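You operate a simulated robot arm through the tools that you are given. There is no shell and no other tool. Be economical: measure what you need, move in short steps, check, and stop when the job is done.

You are at the controls of a simulated two-armed robot. One attempt, no reset.

Task
Zero the visitor counter, click in both groups and put their cards away.
Fine: zero once; one click a visitor, as the yellow and orange group cards say; the cards go in the blue card tray. Set down upright: yellow group card, orange group card.

Only the result counts: the job must be done as asked and must still hold three seconds after the hand-in. Knocking over, shifting, dropping, spilling or breaking anything else fails it.

Robot
Two 7-joint arms with two-finger grippers on one trunk, on a base that drives. Base frame: it is fixed to the floor where the robot stands at the start and does not move with it; the origin is under the middle of the robot, x ahead of it, y to its left, z up. Readings come in mm, degrees, newtons and seconds.
The left shoulder is at the start at [50, 191, 1217], the right one opposite. With the tool pointing down near the work surface each hand reaches from about 100 to 720 mm from the robot's upright axis, wherever it stands, measured 20 degrees to its own side. Places, roughly: blue card tray [700, -400, 1100]; count button [600, -100, 1100]; zero button [600, -200, 1100]. Payload 2.69 kg a hand.
The tool frame of a hand sits at the grasp point between the pads (the TCP): z along the fingers, y along the line on which they close. The tips reach 20 mm beyond it. Largest opening 100 mm; the body of the gripper starts 63 mm behind the TCP.
Orientation is that of the tool frame in the base frame, as a unit quaternion [w, x, y, z]. With the fingers straight down and closing along the base's y, the tool's x points along the base's -x, its y along +y and its z along -z.

Tools
- The arms move only by the tool jog_arm. It takes "left_moves", "right_moves" or both (then of equal length, played together; a hand with none holds still); each is a list that holds one entry, the list of rows, each a list of 7 numbers: the shift along the base's x, y, z in mm, then the turn, a rotation vector about the base's x, y, z in degrees, then the finger opening in mm, from 0 to 100. In form: [[[dx, dy, dz, rx, ry, rz, gripper], ...]]. A call has 1 to 20 rows; each row shifts and turns the commanded pose from where the row before left it. A row lasts 0.2 s, in which the tool goes at most 50 mm and 8.6 degrees; a call with a longer step from one row to the next is refused whole, and so is a gripper value outside its range. A pose out of reach is approached as far as the arm can. The call stops where the force on the tool passes 40 N (or 10 N more than at its start, if that is more) or the arm is blocked; 0.2 s more then pass. The fingers move at their own pace (about 153 mm/s each) and stop on an object; they squeeze with about 29 N. The grip force told is the motor's: it shows also when the fingers shut on nothing. Time passes only in rows, and 0.2 s behind the last, so rows that do not move let the fingers close. It gives the time, the measured TCP pose, the force on the tool (base axes), the opening and the grip force at its end, in the units of the frame above (readings bear some noise), with the torque about the TCP (base axes, N m) and any sound that the robot's microphone picked up.
- Cameras (640 x 400 px; columns grow to the right, rows downward): "scene" is now at [116.1, -53.7, 1429.4]; the picture's right is [-0.58, -0.81, 0.00], its down [-0.12, 0.09, -0.99] and it looks along [0.80, -0.58, -0.15] (base axes); focal length 242 px, centre (320, 200). "left" rides on the left gripper at [70, 19, -99] in its tool frame; the picture's right is [-0.26, 0.97, 0.00], its down [-0.75, -0.20, -0.63] and it looks along [-0.61, -0.16, 0.78] (tool axes); focal length 230 px, centre (320, 200). "right" rides on the right gripper at [70, -19, -99] in its tool frame; the picture's right is [0.26, 0.97, 0.00], its down [-0.75, 0.20, -0.63] and it looks along [-0.61, 0.16, 0.78] (tool axes); focal length 230 px, centre (320, 200).
- camera(camera): a new picture of that camera. It takes no simulated time.
- slide_trunk(by): slides the trunk up (or, below 0, down) by that many mm; the arms and the scene camera ride with it, the base frame stays. It gives what a move gives, with no picture.
- steer(legs): drives the robot by 1 to 6 legs, each [ahead, left, turn to the left] in mm, mm and degrees, along the robot's own axes; the way and the turn of a leg run together, so that a leg with both is an arc; at most 1500 mm and 180 degrees a leg. The arms and the cameras ride along, it lands a little off, and it stops where it bumps. It gives what a move gives.
- head_to(pan, tilt): turns the head with the scene camera to pan (to the left, within 80 degrees either way) and tilt (down, from -29 to 69), counted from straight ahead of the robot. It gives what a move gives.
- locate(camera, pixels): for up to 12 pixels [column, row] of the newest picture of that camera ("zoom" is the newest enlarged one), the place [x, y, z] in the base frame of the surface seen there, good to about 3 mm. It takes no simulated time.
- inspect(camera, box): a new picture of the part [left, top, right, bottom] of that camera's present view, enlarged. It takes no simulated time.
- job_done(): hands the job in; it is judged then, once.

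Go step by step. Measure first, check grasps and placings, and put right what went wrong. The budget is 80 turns and 78 pictures, counting those below and the enlarged ones. Unless the task says otherwise, let go and move clear before handing in, and close with one line.

The tools are called after "Emit:" as a command line: name --argument value ..., lists and objects as JSON in quotes. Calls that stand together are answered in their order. jog_arm: Moves the arms, as the interface text tells. Its arguments: {"type":"object","properties":{"left_moves":{"type":"array","items":{"type":"array","items":{"type":"array","items":{"type":"number"}}}},"right_moves":{"type":"array","items":{"type":"array","items":{"type":"array","items":{"type":"number"}}}}},"required":[]} The other tools are called the same way: slide_trunk (by) slides the trunk up or down; steer (legs) drives the base; head_to (pan, tilt) turns the head that bears the scene camera; camera (camera) takes a picture; locate (camera, pixels) gives the place of the surface under pixels of a picture; inspect (camera, box) takes an enlarged picture of a part of a camera's view; job_done () hands the job in.

At the start:

```text
time_s: 0.0
left_tcp_pos: [305.0, -40.0, 1375.7]
left_tcp_rot: [0.0, 0.0, 1.0, -0.001]
left_force: [-0.6, 0.3, 0.0]
left_ft_torque: [0.0, 0.01, 0.0]
left_width: 100.1
left_grip_force: 0.0
right_tcp_pos: [300.1, -394.6, 1372.6]
right_tcp_rot: [0.0, 0.001, 1.0, 0.0]
right_force: [-0.9, 0.7, -0.8]
right_ft_torque: [0.0, -0.01, 0.0]
right_width: 100.0
right_grip_force: 0.1
trunk travel left (down, up): [-275.0, 48.0]
robot x, y, heading: [2.0, -0.4, -0.2]
head pan, tilt: [-35.7, 8.4]
```

scene: 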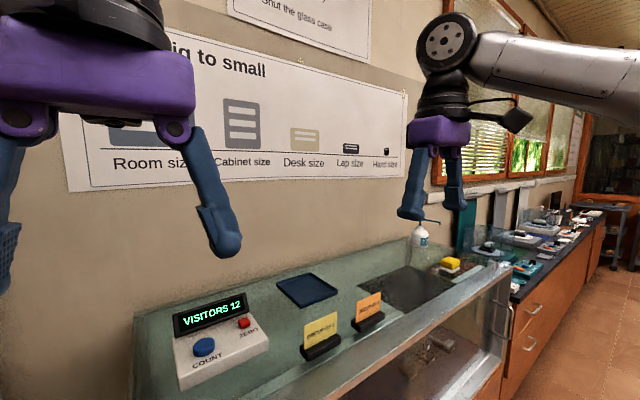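
right: 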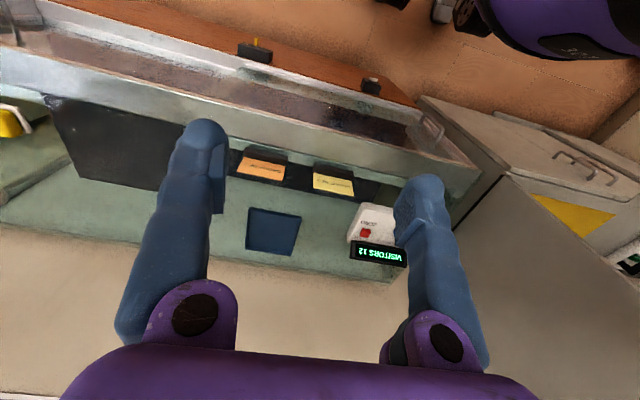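
left: 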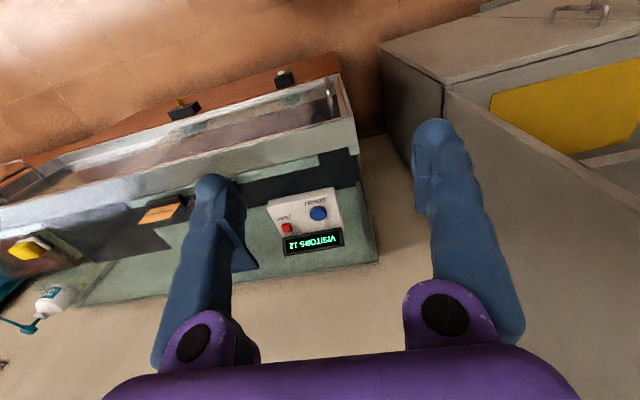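

The counter shows VISITORS 12 and the yellow and orange cards stand in holders on the case. I'll enlarge the cards and the counter to read them.

Emit:
inspect --camera "scene" --box '[280, 260, 400, 370]'

Emit:
inspect --camera "scene" --box '[160, 250, 400, 400]'

Emit:
locate --camera "scene" --pixels '[[204, 347], [243, 323], [307, 290], [321, 330], [322, 347], [369, 305], [369, 322], [210, 312], [280, 285], [336, 292], [308, 305], [300, 275]]'

```text
3.64 times, centred on (340, 315) of scene
```

zoom: 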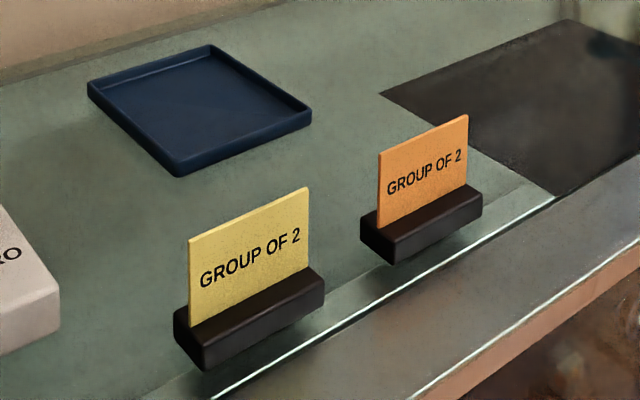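

```text
2.67 times, centred on (280, 325) of scene
```

zoom: 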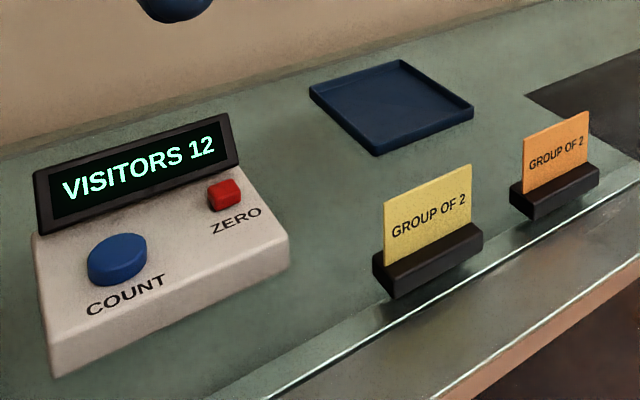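

```text
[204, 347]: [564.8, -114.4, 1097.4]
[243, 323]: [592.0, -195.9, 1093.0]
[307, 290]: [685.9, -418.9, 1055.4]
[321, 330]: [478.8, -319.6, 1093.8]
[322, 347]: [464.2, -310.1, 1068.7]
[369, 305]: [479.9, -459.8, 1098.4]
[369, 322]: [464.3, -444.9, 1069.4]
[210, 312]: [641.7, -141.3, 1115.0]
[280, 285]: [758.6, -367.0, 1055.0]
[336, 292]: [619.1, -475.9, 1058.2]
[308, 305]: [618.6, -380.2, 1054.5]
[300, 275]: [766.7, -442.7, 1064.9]
```

Both cards read "GROUP OF 2", so four clicks are needed after one zero. Next I'll measure the cards, tray and counter more closely on the enlarged picture.

Emit:
locate --camera "zoom" --pixels '[[388, 207], [468, 169], [376, 258], [392, 292], [480, 232], [388, 262], [527, 135], [587, 115], [516, 190], [528, 212], [597, 170], [430, 210]]'

Emit:
locate --camera "zoom" --pixels '[[313, 87], [400, 63], [470, 107], [376, 152], [390, 105], [118, 250], [225, 188], [40, 230], [238, 160], [350, 360], [480, 300], [620, 225]]'

Emit:
head_to --pan -35 --tilt 40

Emit:
camera --camera "scene"

```text
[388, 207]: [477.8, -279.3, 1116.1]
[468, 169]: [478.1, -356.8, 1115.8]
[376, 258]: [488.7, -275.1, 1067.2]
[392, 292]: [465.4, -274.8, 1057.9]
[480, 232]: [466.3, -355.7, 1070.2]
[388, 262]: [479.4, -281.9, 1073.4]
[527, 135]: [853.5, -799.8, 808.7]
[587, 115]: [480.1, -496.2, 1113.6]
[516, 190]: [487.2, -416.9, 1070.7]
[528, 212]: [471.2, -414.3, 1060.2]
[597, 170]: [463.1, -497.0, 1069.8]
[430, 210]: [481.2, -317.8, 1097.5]
```

```text
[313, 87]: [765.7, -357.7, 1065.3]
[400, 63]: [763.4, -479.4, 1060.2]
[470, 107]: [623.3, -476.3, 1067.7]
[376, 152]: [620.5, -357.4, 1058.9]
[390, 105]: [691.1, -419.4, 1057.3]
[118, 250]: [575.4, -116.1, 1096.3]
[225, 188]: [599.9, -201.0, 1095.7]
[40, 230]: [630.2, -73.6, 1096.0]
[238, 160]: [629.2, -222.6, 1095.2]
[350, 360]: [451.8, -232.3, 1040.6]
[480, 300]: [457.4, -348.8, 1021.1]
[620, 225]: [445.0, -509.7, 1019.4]
```

```text
time_s: 1.0
left_tcp_pos: [305.5, -38.5, 1376.1]
left_tcp_rot: [0.0, 0.0, 1.0, -0.001]
left_force: [-0.4, 0.1, -0.1]
left_ft_torque: [-0.02, 0.02, 0.01]
left_width: 100.3
left_grip_force: 0.0
right_tcp_pos: [299.5, -394.3, 1371.2]
right_tcp_rot: [0.0, 0.0, 1.0, 0.001]
right_force: [-0.4, 0.4, 0.3]
right_ft_torque: [0.0, -0.01, -0.01]
right_width: 99.9
right_grip_force: 0.1
trunk travel left (down, up): [-275.0, 48.0]
robot x, y, heading: [0.8, -1.3, 0.1]
head pan, tilt: [-35.0, 40.0]
```

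```text
72 pictures are left
```

scene: 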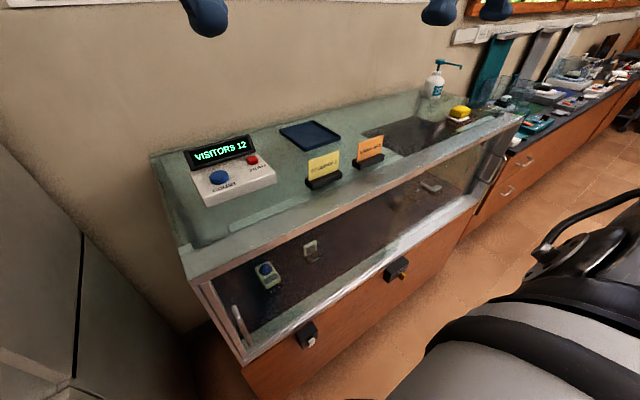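

The cards are 80 mm wide on about 25 mm deep feet, and the tray spans x 620–765, y −479 to −357. Before driving, I'll check how much room there is to the case front and to the object at lower right (520,330).

Emit:
locate --camera "scene" --pixels '[[520, 310], [480, 380], [600, 220], [560, 240], [300, 340], [397, 270], [240, 340], [330, 380], [480, 240], [60, 250], [20, 350], [620, 380]]'

Emit:
head_to --pan -60 --tilt 60

Emit:
camera --camera "scene"

```text
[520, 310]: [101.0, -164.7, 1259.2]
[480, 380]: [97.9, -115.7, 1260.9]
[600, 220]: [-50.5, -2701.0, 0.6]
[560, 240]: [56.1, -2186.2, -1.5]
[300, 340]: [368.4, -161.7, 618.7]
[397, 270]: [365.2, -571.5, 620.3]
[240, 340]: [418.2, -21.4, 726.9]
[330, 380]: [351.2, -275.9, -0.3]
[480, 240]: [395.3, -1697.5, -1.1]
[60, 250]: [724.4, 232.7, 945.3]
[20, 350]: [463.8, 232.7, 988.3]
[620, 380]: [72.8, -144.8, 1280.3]
```

```text
time_s: 1.9
left_tcp_pos: [305.1, -39.7, 1376.9]
left_tcp_rot: [0.0, 0.0, 1.0, -0.001]
left_force: [0.7, -0.8, -0.3]
left_ft_torque: [-0.02, 0.0, -0.01]
left_width: 100.0
left_grip_force: 0.0
right_tcp_pos: [301.0, -394.1, 1372.1]
right_tcp_rot: [0.0, 0.0, 1.0, 0.0]
right_force: [0.3, -0.1, 0.4]
right_ft_torque: [0.0, -0.02, 0.0]
right_width: 99.6
right_grip_force: 0.0
trunk travel left (down, up): [-275.0, 48.0]
robot x, y, heading: [-1.3, 2.9, 0.1]
head pan, tilt: [-60.0, 60.0]
```

```text
71 pictures are left
```

scene: 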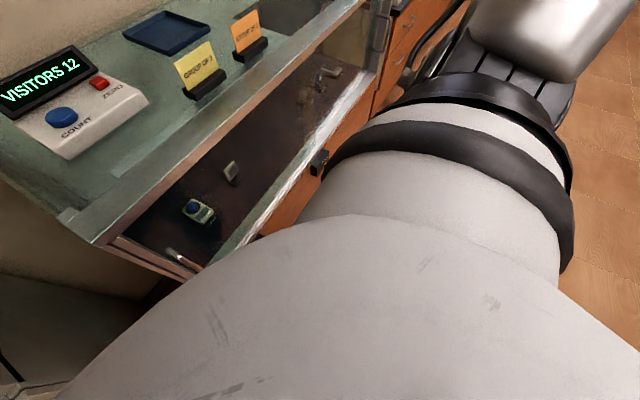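

The case front is at about x 400, with knobs at x 365 below, and the floor to the right is clear. I'll strafe right 300 mm and creep ahead 40 mm.

Emit:
steer --legs '[[0, -300, 0], [40, 0, 0]]'

Emit:
head_to --pan 0 --tilt 35

Emit:
camera --camera "scene"

```text
time_s: 5.7
left_tcp_pos: [335.1, -338.4, 1374.7]
left_tcp_rot: [-0.001, 0.001, 1.0, -0.001]
left_force: [-0.2, -0.5, -0.6]
left_ft_torque: [-0.02, -0.06, -0.03]
left_width: 100.2
left_grip_force: 0.1
right_tcp_pos: [328.4, -692.9, 1372.0]
right_tcp_rot: [-0.001, 0.003, 1.0, 0.0]
right_force: [-0.5, 0.0, -0.1]
right_ft_torque: [-0.03, -0.07, 0.02]
right_width: 99.8
right_grip_force: 0.1
trunk travel left (down, up): [-275.0, 48.0]
robot x, y, heading: [27.3, -299.5, -0.4]
head pan, tilt: [-60.0, 60.0]
stopped in leg 2: the robot was blocked; the commanded pose is now the measured one
```

```text
time_s: 7.0
left_tcp_pos: [338.5, -336.3, 1376.3]
left_tcp_rot: [-0.002, 0.001, 1.0, -0.002]
left_force: [18.0, 40.9, 24.8]
left_ft_torque: [-4.71, 4.34, -3.62]
left_width: 100.1
left_grip_force: 0.1
right_tcp_pos: [328.1, -691.7, 1371.3]
right_tcp_rot: [-0.001, 0.003, 1.0, 0.0]
right_force: [-1.2, 0.0, -0.1]
right_ft_torque: [0.0, 0.0, 0.0]
right_width: 100.2
right_grip_force: 0.0
trunk travel left (down, up): [-275.0, 48.0]
robot x, y, heading: [35.2, -298.8, -0.2]
head pan, tilt: [0.0, 35.0]
```

```text
70 pictures are left
```

scene: 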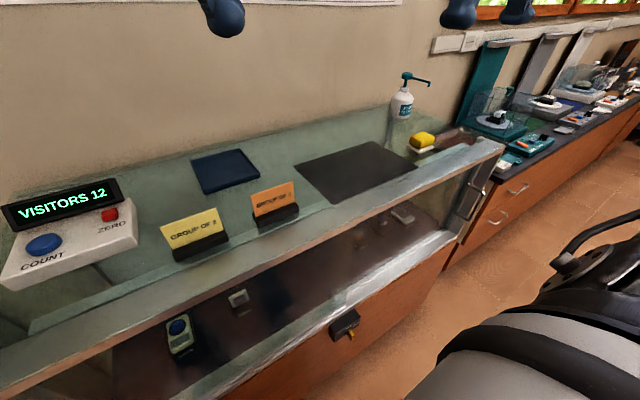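

The drive bumped near x 30, and the left tool now shows 41 N, while the picture still looks right despite pan 0. The head may be pressing something, so I'll turn it back and back off a little.

Emit:
head_to --pan -30 --tilt 35

Emit:
camera --camera "scene"

Emit:
camera --camera "left"

```text
time_s: 8.0
left_tcp_pos: [336.5, -339.0, 1374.6]
left_tcp_rot: [-0.001, 0.002, 1.0, 0.001]
left_force: [7.5, 19.4, 11.0]
left_ft_torque: [-2.1, 1.98, -1.88]
left_width: 99.9
left_grip_force: 0.1
right_tcp_pos: [328.0, -691.9, 1371.2]
right_tcp_rot: [-0.001, 0.003, 1.0, 0.0]
right_force: [-0.6, 0.0, 0.3]
right_ft_torque: [0.01, -0.01, 0.0]
right_width: 100.0
right_grip_force: 0.0
trunk travel left (down, up): [-275.0, 48.0]
robot x, y, heading: [31.0, -296.9, -0.2]
head pan, tilt: [-30.0, 35.0]
```

```text
69 pictures are left
```

scene: 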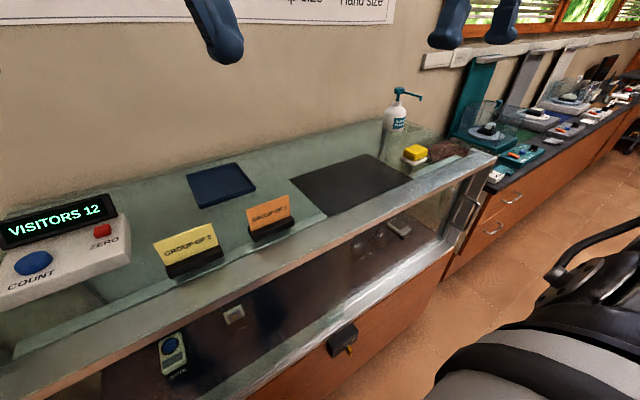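

```text
68 pictures are left
```

left: 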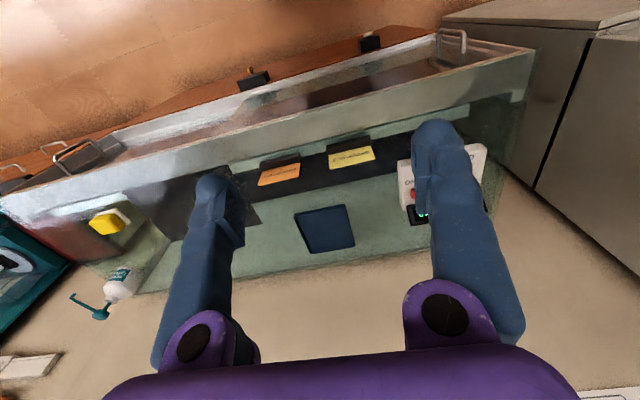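

The left forearm is blocking the head on its way to pan 0, because the left hand sits across the front. I'll move the left hand out to its own side.

Emit:
jog_arm --left_moves '[[[0, 40, 0, 0, 0, 0, 100], [0, 40, 0, 0, 0, 0, 100], [0, 40, 0, 0, 0, 0, 100], [0, 40, 0, 0, 0, 0, 100], [0, 40, 0, 0, 0, 0, 0], [0, 40, 0, 0, 0, 0, 0], [0, 0, 0, 0, 0, 0, 0]]]'

Emit:
camera --camera "scene"

```text
time_s: 9.6
left_tcp_pos: [337.5, -100.0, 1373.3]
left_tcp_rot: [-0.001, 0.001, 1.0, 0.0]
left_force: [-0.6, 0.0, 0.4]
left_ft_torque: [-0.01, 0.0, 0.0]
left_width: 0.0
left_grip_force: 29.5
right_tcp_pos: [329.0, -693.4, 1370.6]
right_tcp_rot: [-0.002, 0.002, 1.0, 0.0]
right_force: [0.8, -0.6, 0.1]
right_ft_torque: [0.03, 0.0, 0.0]
right_width: 99.9
right_grip_force: 0.0
trunk travel left (down, up): [-275.0, 48.0]
robot x, y, heading: [30.7, -294.2, -0.3]
head pan, tilt: [-30.0, 35.0]
```

```text
67 pictures are left
```

scene: 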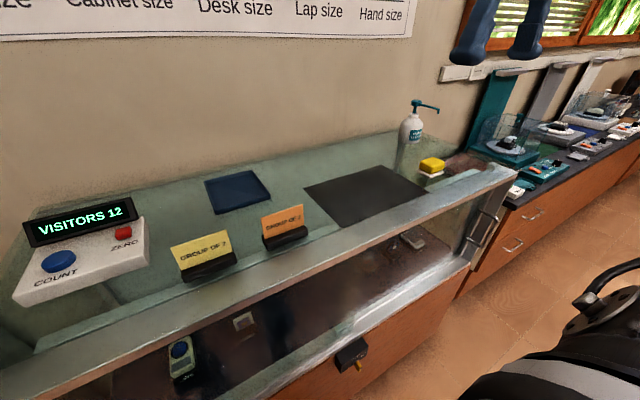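

The force is gone. I'll back off 10 mm from the case and turn the head straight ahead.

Emit:
steer --legs '[[-10, 0, 0]]'

Emit:
head_to --pan 0 --tilt 40

Emit:
camera --camera "scene"

```text
time_s: 10.3
left_tcp_pos: [327.0, -99.3, 1374.5]
left_tcp_rot: [-0.002, 0.002, 1.0, 0.0]
left_force: [-0.1, 0.6, -0.6]
left_ft_torque: [-0.01, 0.01, -0.01]
left_width: 0.1
left_grip_force: 29.1
right_tcp_pos: [319.8, -691.6, 1371.4]
right_tcp_rot: [-0.001, 0.002, 1.0, 0.0]
right_force: [-0.1, -0.4, -0.3]
right_ft_torque: [-0.02, -0.02, -0.01]
right_width: 100.0
right_grip_force: 0.0
trunk travel left (down, up): [-275.0, 48.0]
robot x, y, heading: [19.6, -295.5, -0.2]
head pan, tilt: [-30.0, 35.0]
```

```text
time_s: 11.3
left_tcp_pos: [327.6, -99.6, 1373.8]
left_tcp_rot: [-0.002, 0.0, 1.0, 0.0]
left_force: [-0.7, -0.2, 0.1]
left_ft_torque: [-0.01, -0.01, 0.01]
left_width: 0.0
left_grip_force: 29.4
right_tcp_pos: [319.0, -692.5, 1370.7]
right_tcp_rot: [-0.002, 0.003, 1.0, 0.0]
right_force: [-0.3, -0.1, -0.4]
right_ft_torque: [-0.03, 0.02, 0.02]
right_width: 99.6
right_grip_force: 0.0
trunk travel left (down, up): [-275.0, 48.0]
robot x, y, heading: [19.8, -297.8, -0.5]
head pan, tilt: [0.0, 40.0]
```

```text
66 pictures are left
```

scene: 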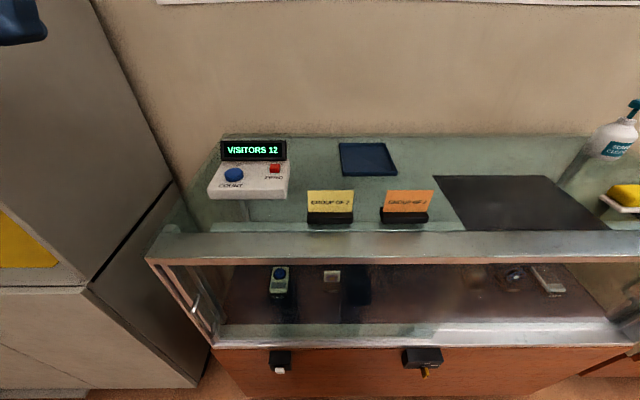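

The view is clear now. I'll measure the buttons again on an enlarged picture.

Emit:
inspect --camera "scene" --box '[200, 125, 300, 205]'

Emit:
locate --camera "scene" --pixels '[[234, 175], [275, 168], [233, 168], [253, 152], [330, 200], [406, 200], [330, 217], [404, 215], [368, 158], [253, 141]]'

```text
5.00 times, centred on (250, 165) of scene
```

zoom: 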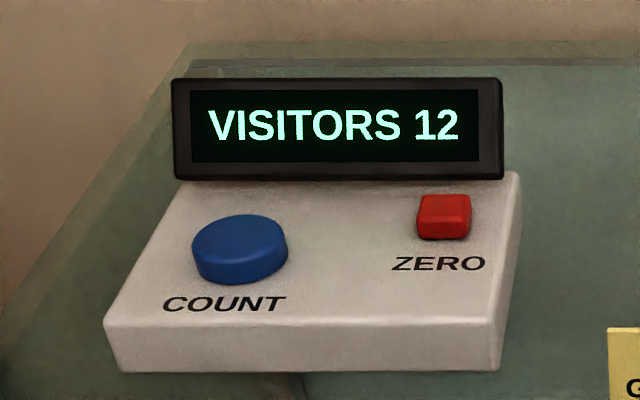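

```text
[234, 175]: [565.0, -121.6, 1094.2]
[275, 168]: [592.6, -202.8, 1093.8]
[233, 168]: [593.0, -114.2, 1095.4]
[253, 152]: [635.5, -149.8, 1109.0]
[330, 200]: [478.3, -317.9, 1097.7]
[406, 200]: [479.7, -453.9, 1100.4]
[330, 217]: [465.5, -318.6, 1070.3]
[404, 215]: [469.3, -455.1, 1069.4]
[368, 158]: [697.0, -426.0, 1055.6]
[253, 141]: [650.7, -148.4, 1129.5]
```

Emit:
locate --camera "zoom" --pixels '[[240, 218], [240, 262], [195, 245], [285, 245], [240, 240], [443, 200], [443, 222], [443, 235], [422, 212], [466, 212], [340, 250], [340, 85]]'

```text
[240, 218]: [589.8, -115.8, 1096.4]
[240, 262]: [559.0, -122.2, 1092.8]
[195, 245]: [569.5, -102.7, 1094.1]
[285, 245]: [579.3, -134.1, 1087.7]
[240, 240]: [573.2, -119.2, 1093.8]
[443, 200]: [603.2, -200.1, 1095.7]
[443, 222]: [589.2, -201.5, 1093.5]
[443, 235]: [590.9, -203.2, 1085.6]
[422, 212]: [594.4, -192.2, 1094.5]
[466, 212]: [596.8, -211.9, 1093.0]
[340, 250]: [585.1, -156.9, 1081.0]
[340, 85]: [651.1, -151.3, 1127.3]
```

Zero is at (596, −202) with its top at about 1095, and count is at (573, −118). I'll bring the closed left fingers above zero.

Emit:
jog_arm --left_moves '[[[33.6, -12.8, -28, 0, 0, 0, 0], [33.6, -12.8, -28, 0, 0, 0, 0], [33.6, -12.8, -28, 0, 0, 0, 0], [33.6, -12.8, -28, 0, 0, 0, 0], [33.6, -12.8, -28, 0, 0, 0, 0], [33.6, -12.8, -28, 0, 0, 0, 0], [33.6, -12.8, -28, 0, 0, 0, 0], [33.6, -12.8, -28, 0, 0, 0, 0], [0, 0, 0, 0, 0, 0, 0]]]'

Emit:
inspect --camera "scene" --box '[200, 105, 320, 205]'

Emit:
camera --camera "left"

```text
time_s: 13.3
left_tcp_pos: [593.3, -200.3, 1152.7]
left_tcp_rot: [-0.001, 0.001, 1.0, 0.0]
left_force: [1.0, 1.0, -0.5]
left_ft_torque: [-0.03, 0.0, 0.01]
left_width: 0.0
left_grip_force: 29.0
right_tcp_pos: [319.0, -692.7, 1370.9]
right_tcp_rot: [0.0, 0.003, 1.0, 0.0]
right_force: [0.6, -0.1, -0.6]
right_ft_torque: [-0.02, -0.04, 0.0]
right_width: 100.1
right_grip_force: 0.0
trunk travel left (down, up): [-275.0, 48.0]
robot x, y, heading: [21.9, -296.8, -0.0]
head pan, tilt: [0.0, 40.0]
```

```text
4.00 times, centred on (260, 155) of scene
```

zoom: 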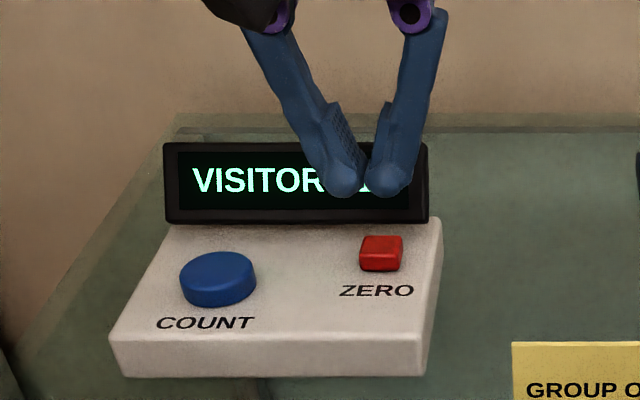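

```text
63 pictures are left
```

left: 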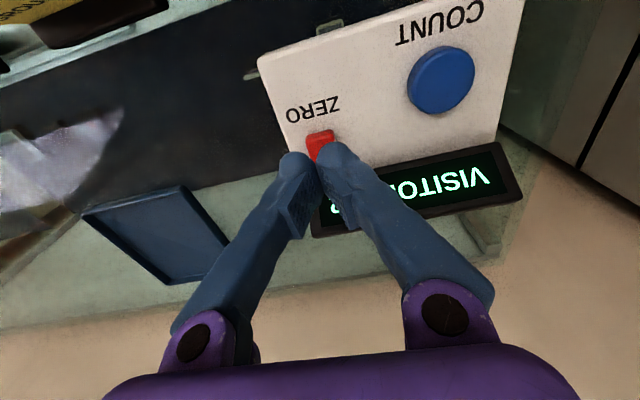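

The fingers are over ZERO, with tips at about 1133. I'll descend to just touching it.

Emit:
jog_arm --left_moves '[[[1, -1, -16, 0, 0, 0, 0], [1, 0, -16, 0, 0, 0, 0], [0, 0, -2, 0, 0, 0, 0], [0, 0, -2, 0, 0, 0, 0], [0, 0, -2, 0, 0, 0, 0]]]'

Emit:
inspect --camera "scene" --box '[200, 105, 320, 205]'

```text
time_s: 14.5
left_tcp_pos: [596.5, -203.0, 1112.5]
left_tcp_rot: [-0.002, 0.001, 1.0, 0.0]
left_force: [0.5, 0.5, 0.5]
left_ft_torque: [0.01, -0.03, -0.03]
left_width: 0.0
left_grip_force: 29.3
right_tcp_pos: [317.7, -693.5, 1370.7]
right_tcp_rot: [-0.001, 0.003, 1.0, 0.0]
right_force: [-0.6, -0.8, -0.3]
right_ft_torque: [0.0, -0.01, 0.02]
right_width: 100.0
right_grip_force: 0.1
trunk travel left (down, up): [-275.0, 48.0]
robot x, y, heading: [21.9, -298.3, -0.3]
head pan, tilt: [0.0, 40.0]
```

```text
4.00 times, centred on (260, 155) of scene
```

zoom: 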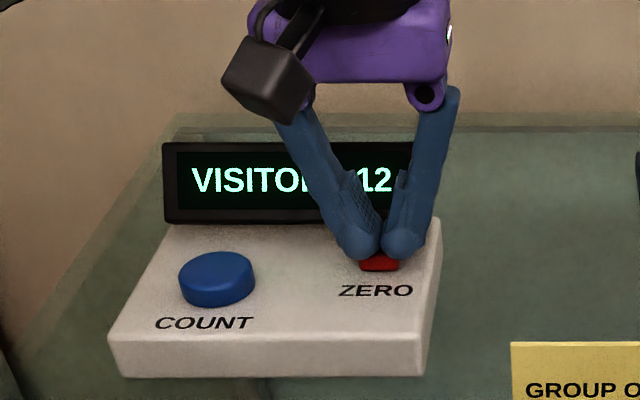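

No contact yet at TCP 1112.5, and the display still reads 12. I'll keep going down in 1 mm steps.

Emit:
jog_arm --left_moves '[[[0, 0, -1, 0, 0, 0, 0], [0, 0, -1, 0, 0, 0, 0], [0, 0, -1, 0, 0, 0, 0]]]'

Emit:
inspect --camera "scene" --box '[200, 105, 320, 205]'

```text
time_s: 15.3
left_tcp_pos: [596.9, -203.4, 1108.7]
left_tcp_rot: [-0.001, 0.001, 1.0, -0.001]
left_force: [-0.3, 0.0, 1.0]
left_ft_torque: [0.02, 0.02, 0.0]
left_width: 5.7
left_grip_force: 30.3
right_tcp_pos: [317.2, -692.8, 1371.9]
right_tcp_rot: [-0.001, 0.003, 1.0, 0.0]
right_force: [0.3, -0.5, -0.7]
right_ft_torque: [0.01, -0.02, -0.01]
right_width: 100.0
right_grip_force: 0.1
trunk travel left (down, up): [-275.0, 48.0]
robot x, y, heading: [19.0, -297.6, -0.5]
head pan, tilt: [0.0, 40.0]
```

```text
4.00 times, centred on (260, 155) of scene
```

zoom: 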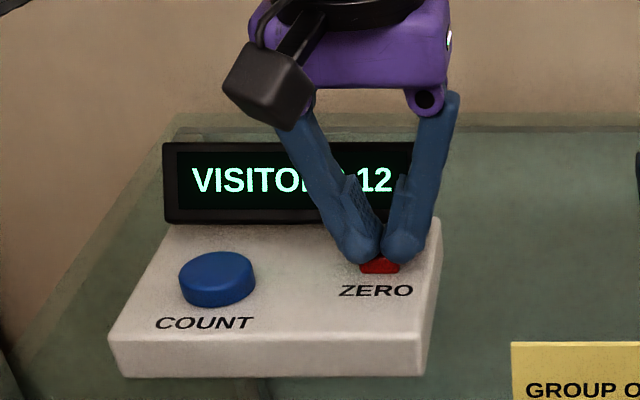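

The display is still 12. The fingers were pried to 5.7 mm because the button sits in the gap between the tips, so I'll lift and shift 7 mm in +y to press with a single fingertip.

Emit:
jog_arm --left_moves '[[[0, 0, 10, 0, 0, 0, 0], [0, 7, 0, 0, 0, 0, 0], [0, 0, -5, 0, 0, 0, 0], [0, 0, -2, 0, 0, 0, 0], [0, 0, -1, 0, 0, 0, 0], [0, 0, -1, 0, 0, 0, 0]]]'

Emit:
inspect --camera "scene" --box '[200, 105, 320, 205]'

```text
time_s: 16.7
left_tcp_pos: [598.1, -196.1, 1110.5]
left_tcp_rot: [-0.001, 0.001, 1.0, -0.001]
left_force: [1.6, -0.9, 0.9]
left_ft_torque: [-0.03, 0.01, 0.02]
left_width: 6.0
left_grip_force: 29.6
right_tcp_pos: [319.0, -692.7, 1371.4]
right_tcp_rot: [-0.001, 0.003, 1.0, 0.0]
right_force: [-0.5, 0.7, -0.2]
right_ft_torque: [0.01, 0.0, 0.01]
right_width: 99.8
right_grip_force: 0.0
trunk travel left (down, up): [-275.0, 48.0]
robot x, y, heading: [21.5, -297.6, -0.2]
head pan, tilt: [0.0, 40.0]
```

```text
4.00 times, centred on (260, 155) of scene
```

zoom: 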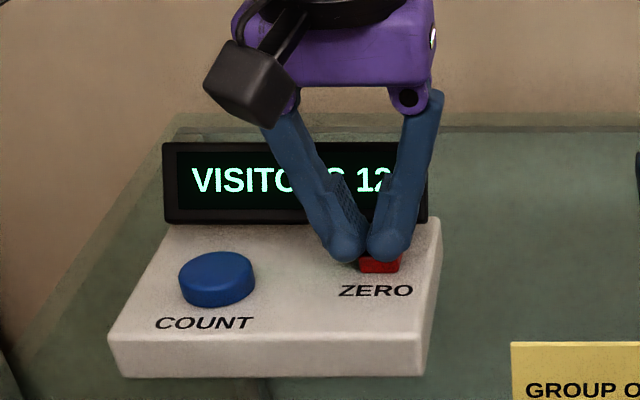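

The fingertip is now over the red button, with no force and no click yet. I'll press on 1 mm at a time.

Emit:
jog_arm --left_moves '[[[0, 0, -1, 0, 0, 0, 0], [0, 0, -1, 0, 0, 0, 0], [0, 0, -1, 0, 0, 0, 0]]]'

Emit:
inspect --camera "scene" --box '[200, 105, 320, 205]'

```text
time_s: 17.5
left_tcp_pos: [597.3, -197.0, 1106.5]
left_tcp_rot: [-0.001, 0.001, 1.0, 0.0]
left_force: [-1.1, 0.7, 3.2]
left_ft_torque: [0.03, -0.01, 0.05]
left_width: 5.7
left_grip_force: 29.8
right_tcp_pos: [318.8, -692.9, 1373.0]
right_tcp_rot: [-0.001, 0.002, 1.0, 0.0]
right_force: [-0.2, -0.1, -0.2]
right_ft_torque: [-0.03, -0.01, 0.0]
right_width: 99.9
right_grip_force: 0.0
trunk travel left (down, up): [-275.0, 48.0]
robot x, y, heading: [24.2, -299.5, -0.3]
head pan, tilt: [0.0, 40.0]
heard: click
```

```text
4.00 times, centred on (260, 155) of scene
```

zoom: 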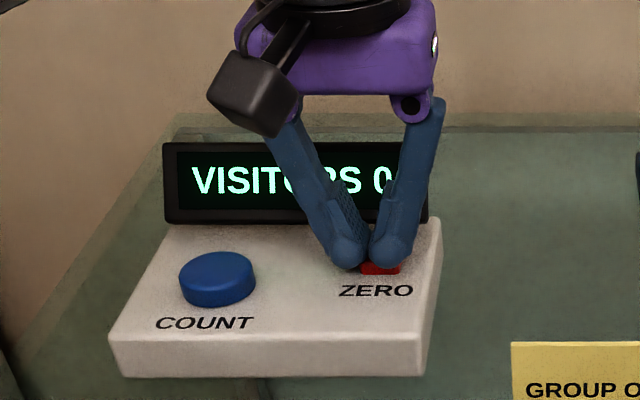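

There was a click and the display reads 0. I'll lift and move over COUNT.

Emit:
jog_arm --left_moves '[[[0, 0, 25, 0, 0, 0, 0], [-12, 40, 0, 0, 0, 0, 0], [-12, 39, 0, 0, 0, 0, 0], [0, 0, -10, 0, 0, 0, 0], [0, 0, -6, 0, 0, 0, 0], [0, 0, 0, 0, 0, 0, 0]]]'

Emit:
inspect --camera "scene" --box '[200, 105, 320, 205]'

```text
time_s: 18.9
left_tcp_pos: [572.9, -117.1, 1116.0]
left_tcp_rot: [-0.001, 0.001, 1.0, 0.0]
left_force: [-0.5, -0.3, 0.2]
left_ft_torque: [0.03, -0.01, 0.02]
left_width: 0.1
left_grip_force: 29.8
right_tcp_pos: [318.3, -693.0, 1371.0]
right_tcp_rot: [-0.002, 0.002, 1.0, -0.001]
right_force: [-0.3, -0.7, 1.0]
right_ft_torque: [0.0, 0.04, -0.01]
right_width: 100.1
right_grip_force: 0.0
trunk travel left (down, up): [-275.0, 48.0]
robot x, y, heading: [19.2, -297.8, -0.3]
head pan, tilt: [0.0, 40.0]
```

```text
4.00 times, centred on (260, 155) of scene
```

zoom: 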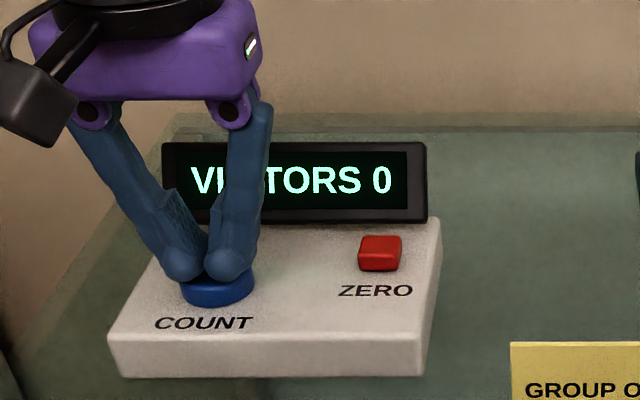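

The display reads 0 and the fingers are above COUNT. I'll press once, gradually.

Emit:
jog_arm --left_moves '[[[0, 0, -3, 0, 0, 0, 0], [0, 0, -2, 0, 0, 0, 0], [0, 0, -2, 0, 0, 0, 0], [0, 0, -1, 0, 0, 0, 0], [0, 0, -1, 0, 0, 0, 0]]]'

Emit:
inspect --camera "scene" --box '[200, 105, 320, 205]'

```text
time_s: 20.1
left_tcp_pos: [573.8, -116.2, 1107.6]
left_tcp_rot: [-0.003, 0.001, 1.0, -0.001]
left_force: [-0.1, -0.1, 2.4]
left_ft_torque: [0.02, 0.01, 0.02]
left_width: 6.2
left_grip_force: 29.6
right_tcp_pos: [320.0, -691.9, 1372.2]
right_tcp_rot: [0.0, 0.002, 1.0, 0.0]
right_force: [0.4, 0.2, -0.4]
right_ft_torque: [-0.02, 0.01, 0.02]
right_width: 99.9
right_grip_force: 0.0
trunk travel left (down, up): [-275.0, 48.0]
robot x, y, heading: [20.1, -300.3, -0.2]
head pan, tilt: [0.0, 40.0]
heard: click
```

```text
4.00 times, centred on (260, 155) of scene
```

zoom: 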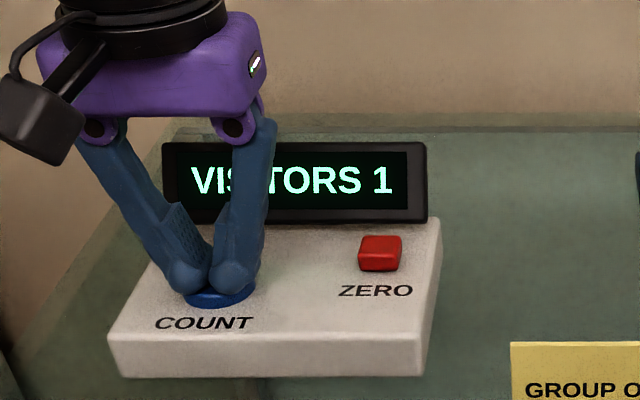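

One click, and the display reads 1. I'll release fully (10 mm up) and press again.

Emit:
jog_arm --left_moves '[[[0, 0, 10, 0, 0, 0, 0], [0, 0, 0, 0, 0, 0, 0], [0, 0, -5, 0, 0, 0, 0], [0, 0, -3, 0, 0, 0, 0], [0, 0, -1, 0, 0, 0, 0], [0, 0, -1, 0, 0, 0, 0], [0, 0, 0, 0, 0, 0, 0], [0, 0, 10, 0, 0, 0, 0]]]'

Emit:
inspect --camera "scene" --box '[200, 105, 320, 205]'

```text
time_s: 21.9
left_tcp_pos: [573.6, -117.5, 1116.8]
left_tcp_rot: [0.0, 0.0, 1.0, 0.001]
left_force: [0.9, -0.2, 0.3]
left_ft_torque: [0.01, 0.0, 0.02]
left_width: 0.1
left_grip_force: 29.6
right_tcp_pos: [318.3, -693.2, 1372.0]
right_tcp_rot: [-0.001, 0.003, 1.0, 0.0]
right_force: [-0.3, -0.6, -1.5]
right_ft_torque: [0.0, 0.03, -0.02]
right_width: 99.9
right_grip_force: 0.0
trunk travel left (down, up): [-275.0, 48.0]
robot x, y, heading: [18.5, -300.5, -0.5]
head pan, tilt: [0.0, 40.0]
heard: click
```

```text
4.00 times, centred on (260, 155) of scene
```

zoom: 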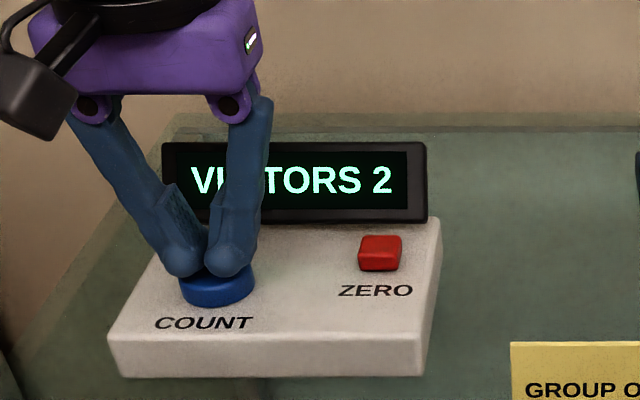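

The display reads 2. I'll press a third time.

Emit:
jog_arm --left_moves '[[[0, 0, -5, 0, 0, 0, 0], [0, 0, -3, 0, 0, 0, 0], [0, 0, -1, 0, 0, 0, 0], [0, 0, -1, 0, 0, 0, 0], [0, 0, 0, 0, 0, 0, 0], [0, 0, 10, 0, 0, 0, 0], [0, 0, 0, 0, 0, 0, 0]]]'

Emit:
inspect --camera "scene" --box '[200, 105, 320, 205]'

```text
time_s: 23.5
left_tcp_pos: [575.6, -115.6, 1116.4]
left_tcp_rot: [-0.002, 0.001, 1.0, 0.0]
left_force: [0.4, 0.3, 0.3]
left_ft_torque: [-0.01, 0.02, -0.02]
left_width: 0.0
left_grip_force: 29.7
right_tcp_pos: [318.7, -692.1, 1371.1]
right_tcp_rot: [-0.001, 0.003, 1.0, 0.0]
right_force: [-0.3, 0.4, 0.3]
right_ft_torque: [0.0, -0.01, -0.01]
right_width: 100.0
right_grip_force: 0.0
trunk travel left (down, up): [-275.0, 48.0]
robot x, y, heading: [18.1, -296.6, -0.4]
head pan, tilt: [0.0, 40.0]
heard: click
```

```text
4.00 times, centred on (260, 155) of scene
```

zoom: 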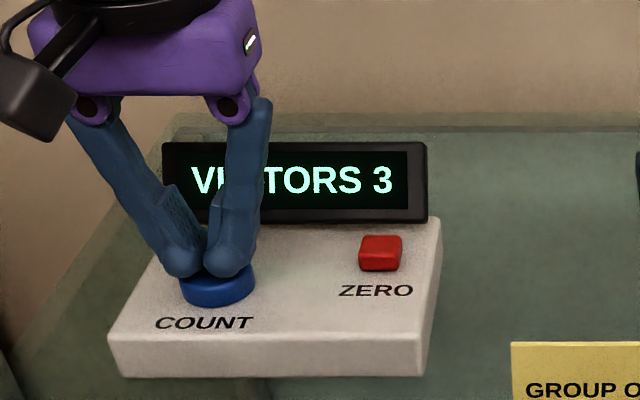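

The display reads 3. I'll make the fourth press, then lift clear.

Emit:
jog_arm --left_moves '[[[0, 0, -5, 0, 0, 0, 0], [0, 0, -3, 0, 0, 0, 0], [0, 0, -1, 0, 0, 0, 0], [0, 0, -1, 0, 0, 0, 0], [0, 0, 0, 0, 0, 0, 0], [0, 0, 10, 0, 0, 0, 0], [0, 0, 40, 0, 0, 0, 0], [-20, 20, 40, 0, 0, 0, 0], [-30, 20, 30, 0, 0, 0, 0], [-30, 20, 30, 0, 0, 0, 0], [-30, 20, 30, 0, 0, 0, 0], [-30, 20, 30, 0, 0, 0, 0], [-30, 0, 30, 0, 0, 0, 0], [-40, 0, 0, 0, 0, 0, 0]]]'

Emit:
camera --camera "scene"

Emit:
inspect --camera "scene" --box '[200, 105, 320, 205]'

```text
time_s: 26.5
left_tcp_pos: [360.3, -16.1, 1348.8]
left_tcp_rot: [-0.001, 0.001, 1.0, -0.002]
left_force: [-0.3, 0.3, 0.6]
left_ft_torque: [-0.04, -0.05, 0.01]
left_width: 0.0
left_grip_force: 29.2
right_tcp_pos: [317.9, -691.5, 1372.1]
right_tcp_rot: [-0.001, 0.003, 1.0, -0.001]
right_force: [0.4, 0.3, 0.2]
right_ft_torque: [0.02, -0.04, -0.02]
right_width: 99.7
right_grip_force: 0.0
trunk travel left (down, up): [-275.0, 48.0]
robot x, y, heading: [18.0, -293.8, -0.4]
head pan, tilt: [0.0, 40.0]
heard: click
```

```text
54 pictures are left
```

scene: 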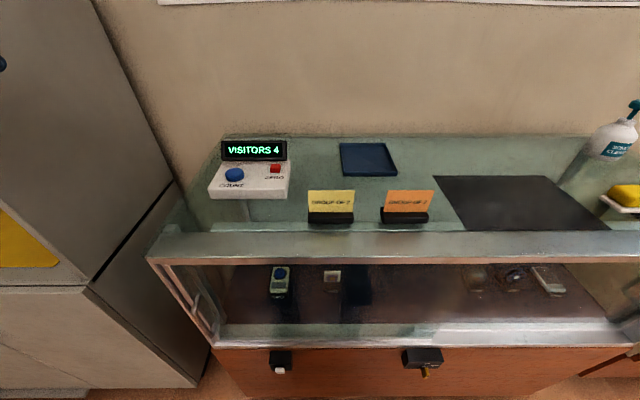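

```text
4.00 times, centred on (260, 155) of scene
```

zoom: 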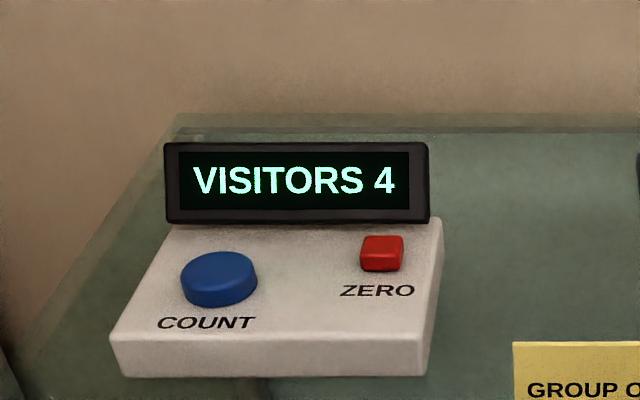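

The display reads VISITORS 4, so the clicking is done. Now I'll bring the right hand above the orange card (479, −456), turning it 90° so the fingers close across the card's faces.

Emit:
jog_arm --right_moves '[[[14.6, 21.5, -14, 0, 0, 8.2, 60], [14.6, 21.5, -14, 0, 0, 8.2, 60], [14.6, 21.5, -14, 0, 0, 8.2, 60], [14.6, 21.5, -14, 0, 0, 8.2, 60], [14.6, 21.5, -14, 0, 0, 8.2, 60], [14.6, 21.5, -14, 0, 0, 8.2, 60], [14.6, 21.5, -14, 0, 0, 8.2, 60], [14.6, 21.5, -14, 0, 0, 8.2, 60], [14.6, 21.5, -14, 0, 0, 8.2, 60], [14.6, 21.5, -14, 0, 0, 8.2, 60], [14.6, 21.5, -14, 0, 0, 8.0, 60], [0, 0, 0, 0, 0, 0, 60]]]'

Emit:
camera --camera "right"

Emit:
camera --camera "scene"

```text
time_s: 29.1
left_tcp_pos: [359.9, -19.2, 1348.5]
left_tcp_rot: [-0.001, 0.001, 1.0, -0.001]
left_force: [-0.2, -0.5, -0.6]
left_ft_torque: [0.01, -0.02, -0.01]
left_width: 0.0
left_grip_force: 29.2
right_tcp_pos: [477.3, -457.3, 1218.7]
right_tcp_rot: [0.0, -0.705, 0.709, -0.002]
right_force: [0.1, -0.4, 0.6]
right_ft_torque: [-0.02, -0.02, -0.03]
right_width: 59.9
right_grip_force: 0.1
trunk travel left (down, up): [-275.0, 48.0]
robot x, y, heading: [18.0, -301.8, -0.6]
head pan, tilt: [0.0, 40.0]
```

```text
52 pictures are left
```

right: 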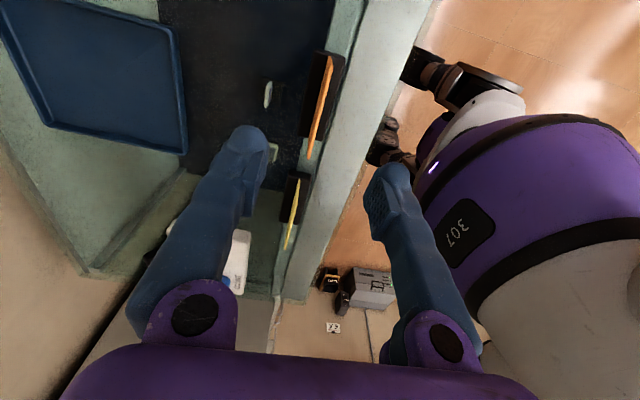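

```text
51 pictures are left
```

scene: 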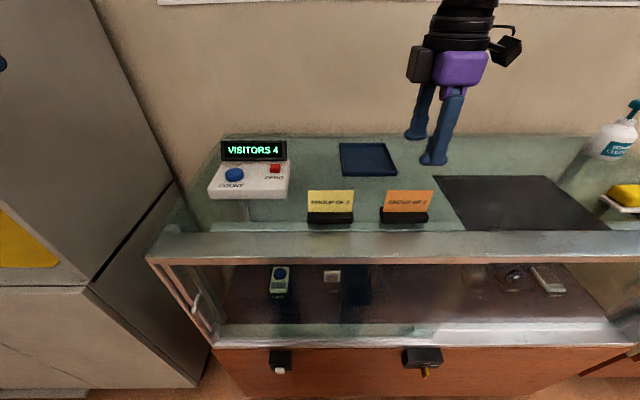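

The hand is square above the orange card. I'll lower it to TCP 1100 so the card is between the open fingers.

Emit:
jog_arm --right_moves '[[[1, 0, -30, 0, 0, 0, 60], [1, 0, -30, 0, 0, 0, 60], [0, 0, -25, 0, 0, 0, 60], [0, 0, -20, 0, 0, 0, 60], [0, 0, -13, 0, 0, 0, 60], [0, 0, 0, 0, 0, 0, 60]]]'

Emit:
camera --camera "right"

Emit:
inspect --camera "scene" --box '[320, 130, 480, 230]'

```text
time_s: 30.5
left_tcp_pos: [360.7, -17.7, 1347.7]
left_tcp_rot: [-0.002, 0.001, 1.0, -0.001]
left_force: [-0.5, 0.5, -0.1]
left_ft_torque: [0.03, 0.02, -0.01]
left_width: 0.0
left_grip_force: 29.6
right_tcp_pos: [478.5, -454.7, 1097.0]
right_tcp_rot: [-0.002, -0.705, 0.709, -0.001]
right_force: [0.4, 0.0, -0.3]
right_ft_torque: [-0.01, 0.01, 0.03]
right_width: 59.9
right_grip_force: 0.0
trunk travel left (down, up): [-275.0, 48.0]
robot x, y, heading: [22.6, -300.5, -0.5]
head pan, tilt: [0.0, 40.0]
```

```text
50 pictures are left
```

right: 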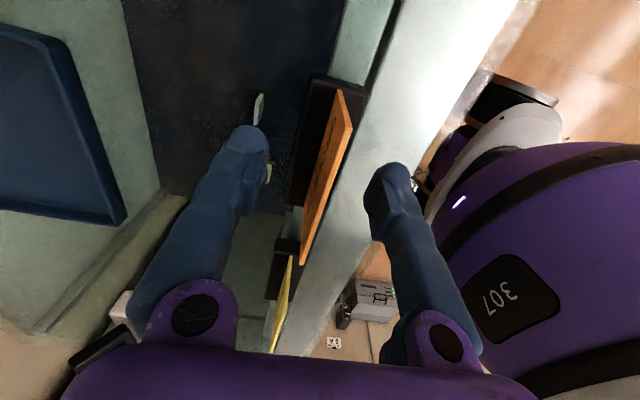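

```text
4.00 times, centred on (400, 180) of scene
```

zoom: 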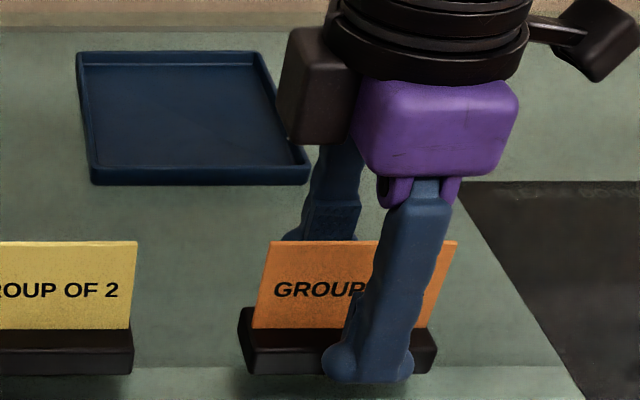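

The card lies between the fingers. I'll check the front fingertip height and where it is across the card.

Emit:
locate --camera "zoom" --pixels '[[365, 372], [365, 350], [300, 260], [450, 250], [300, 345], [425, 345]]'

```text
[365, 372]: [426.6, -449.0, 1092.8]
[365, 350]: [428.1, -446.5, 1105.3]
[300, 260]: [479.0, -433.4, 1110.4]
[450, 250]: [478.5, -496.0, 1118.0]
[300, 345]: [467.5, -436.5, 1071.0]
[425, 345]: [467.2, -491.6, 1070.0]
```

The tip is about 1088 while open and the foot top about 1073, so closing is clear. I'll close in steps.

Emit:
jog_arm --right_moves '[[[0, 0, 2, 0, 0, 0, 40], [0, 0, 0, 0, 0, 0, 20], [0, 0, 0, 0, 0, 0, 10], [0, 0, 0, 0, 0, 0, 0], [0, 0, 0, 0, 0, 0, 0], [0, 0, 0, 0, 0, 0, 0]]]'

Emit:
camera --camera "right"

Emit:
inspect --camera "scene" --box '[320, 130, 480, 230]'

```text
time_s: 31.9
left_tcp_pos: [360.9, -18.4, 1347.1]
left_tcp_rot: [-0.002, 0.001, 1.0, -0.001]
left_force: [0.9, -0.4, -0.2]
left_ft_torque: [-0.02, 0.01, 0.02]
left_width: 0.0
left_grip_force: 29.4
right_tcp_pos: [479.9, -455.2, 1100.9]
right_tcp_rot: [-0.001, -0.705, 0.709, 0.0]
right_force: [0.1, -0.2, -0.2]
right_ft_torque: [-0.03, 0.01, -0.02]
right_width: 5.9
right_grip_force: 29.2
trunk travel left (down, up): [-275.0, 48.0]
robot x, y, heading: [24.0, -300.3, -0.1]
head pan, tilt: [0.0, 40.0]
```

```text
48 pictures are left
```

right: 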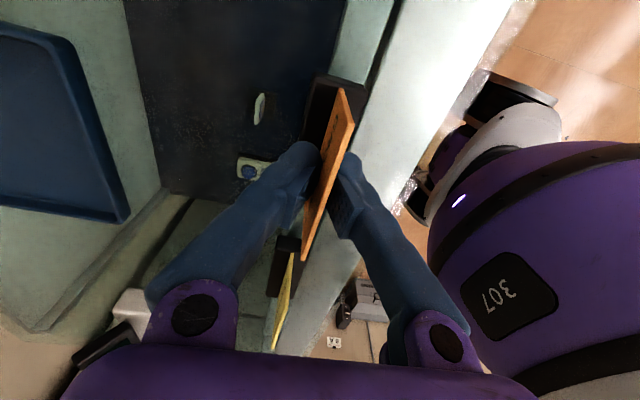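

```text
4.00 times, centred on (400, 180) of scene
```

zoom: 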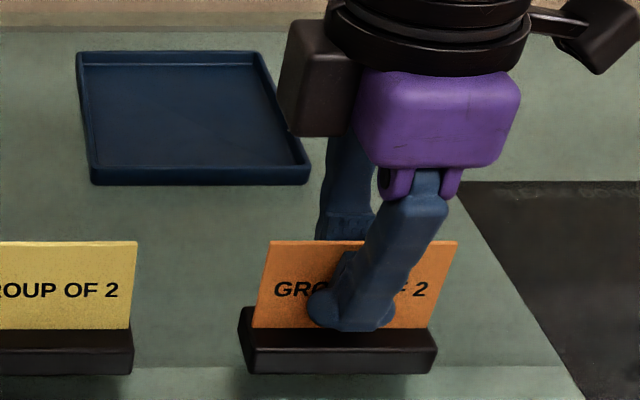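

The orange card is held at 5.9 mm. I'll lift it 60 mm and check.

Emit:
jog_arm --right_moves '[[[0, 0, 10, 0, 0, 0, 0], [0, 0, 25, 0, 0, 0, 0], [0, 0, 30, 0, 0, 0, 0], [0, 0, 0, 0, 0, 0, 0]]]'

Emit:
inspect --camera "scene" --box '[280, 90, 480, 230]'

Emit:
locate --camera "zoom" --pixels '[[230, 195], [280, 195], [430, 350], [400, 300], [300, 380], [110, 375]]'

```text
time_s: 32.9
left_tcp_pos: [362.1, -17.7, 1347.0]
left_tcp_rot: [-0.002, 0.001, 1.0, 0.0]
left_force: [0.1, 0.4, -0.6]
left_ft_torque: [-0.02, 0.02, -0.02]
left_width: 0.0
left_grip_force: 29.3
right_tcp_pos: [482.1, -454.4, 1168.5]
right_tcp_rot: [-0.002, -0.705, 0.709, -0.001]
right_force: [0.1, -0.2, -0.3]
right_ft_torque: [-0.01, -0.05, 0.01]
right_width: 5.8
right_grip_force: 28.8
trunk travel left (down, up): [-275.0, 48.0]
robot x, y, heading: [20.5, -300.7, -0.3]
head pan, tilt: [0.0, 40.0]
```

```text
2.86 times, centred on (380, 160) of scene
```

zoom: 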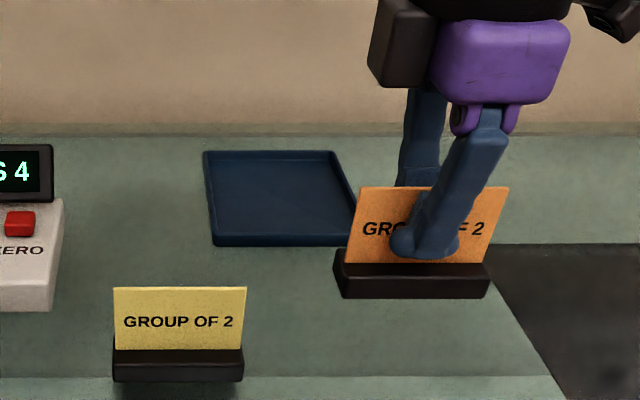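

```text
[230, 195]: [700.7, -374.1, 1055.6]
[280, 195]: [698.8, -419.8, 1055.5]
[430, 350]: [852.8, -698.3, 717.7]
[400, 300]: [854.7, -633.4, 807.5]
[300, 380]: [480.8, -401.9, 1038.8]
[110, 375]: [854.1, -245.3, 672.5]
```

Card and foot came up together and upright. I'll carry them over the far part of the tray, to about (712, −418).

Emit:
jog_arm --right_moves '[[[38, 6, 0, 0, 0, 0, 0], [38, 6, 0, 0, 0, 0, 0], [38, 6, 0, 0, 0, 0, 0], [38, 6, 0, 0, 0, 0, 0], [38, 6, 0, 0, 0, 0, 0], [38, 6, 0, 0, 0, 0, 0], [0, 0, 0, 0, 0, 0, 0], [0, 0, -20, 0, 0, 0, 0], [0, 0, -15, 0, 0, 0, 0], [0, 0, 0, 0, 0, 0, 0]]]'

Emit:
inspect --camera "scene" --box '[300, 90, 460, 190]'

Emit:
camera --camera "right"

```text
time_s: 35.1
left_tcp_pos: [360.9, -17.7, 1348.8]
left_tcp_rot: [-0.002, 0.002, 1.0, 0.0]
left_force: [0.9, 0.2, 0.2]
left_ft_torque: [0.01, 0.02, 0.01]
left_width: 0.0
left_grip_force: 29.4
right_tcp_pos: [587.9, -530.1, 1114.9]
right_tcp_rot: [-0.001, -0.705, 0.709, -0.001]
right_force: [0.8, -0.7, -0.5]
right_ft_torque: [0.02, -0.02, -0.03]
right_width: 6.4
right_grip_force: 29.6
right hand out of reach, approached as far as the arm can: row 1, 2, 3, 4, 5, 6
trunk travel left (down, up): [-275.0, 48.0]
robot x, y, heading: [20.8, -297.5, -0.5]
head pan, tilt: [0.0, 40.0]
```

```text
4.00 times, centred on (380, 140) of scene
```

zoom: 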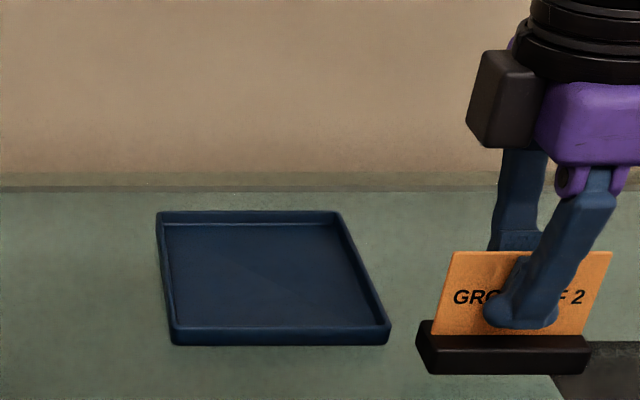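

```text
44 pictures are left
```

right: 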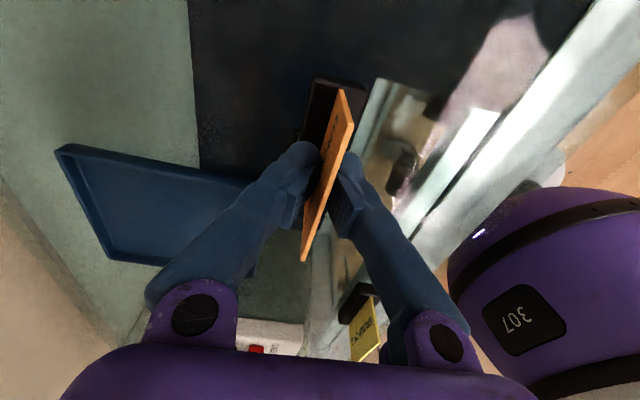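

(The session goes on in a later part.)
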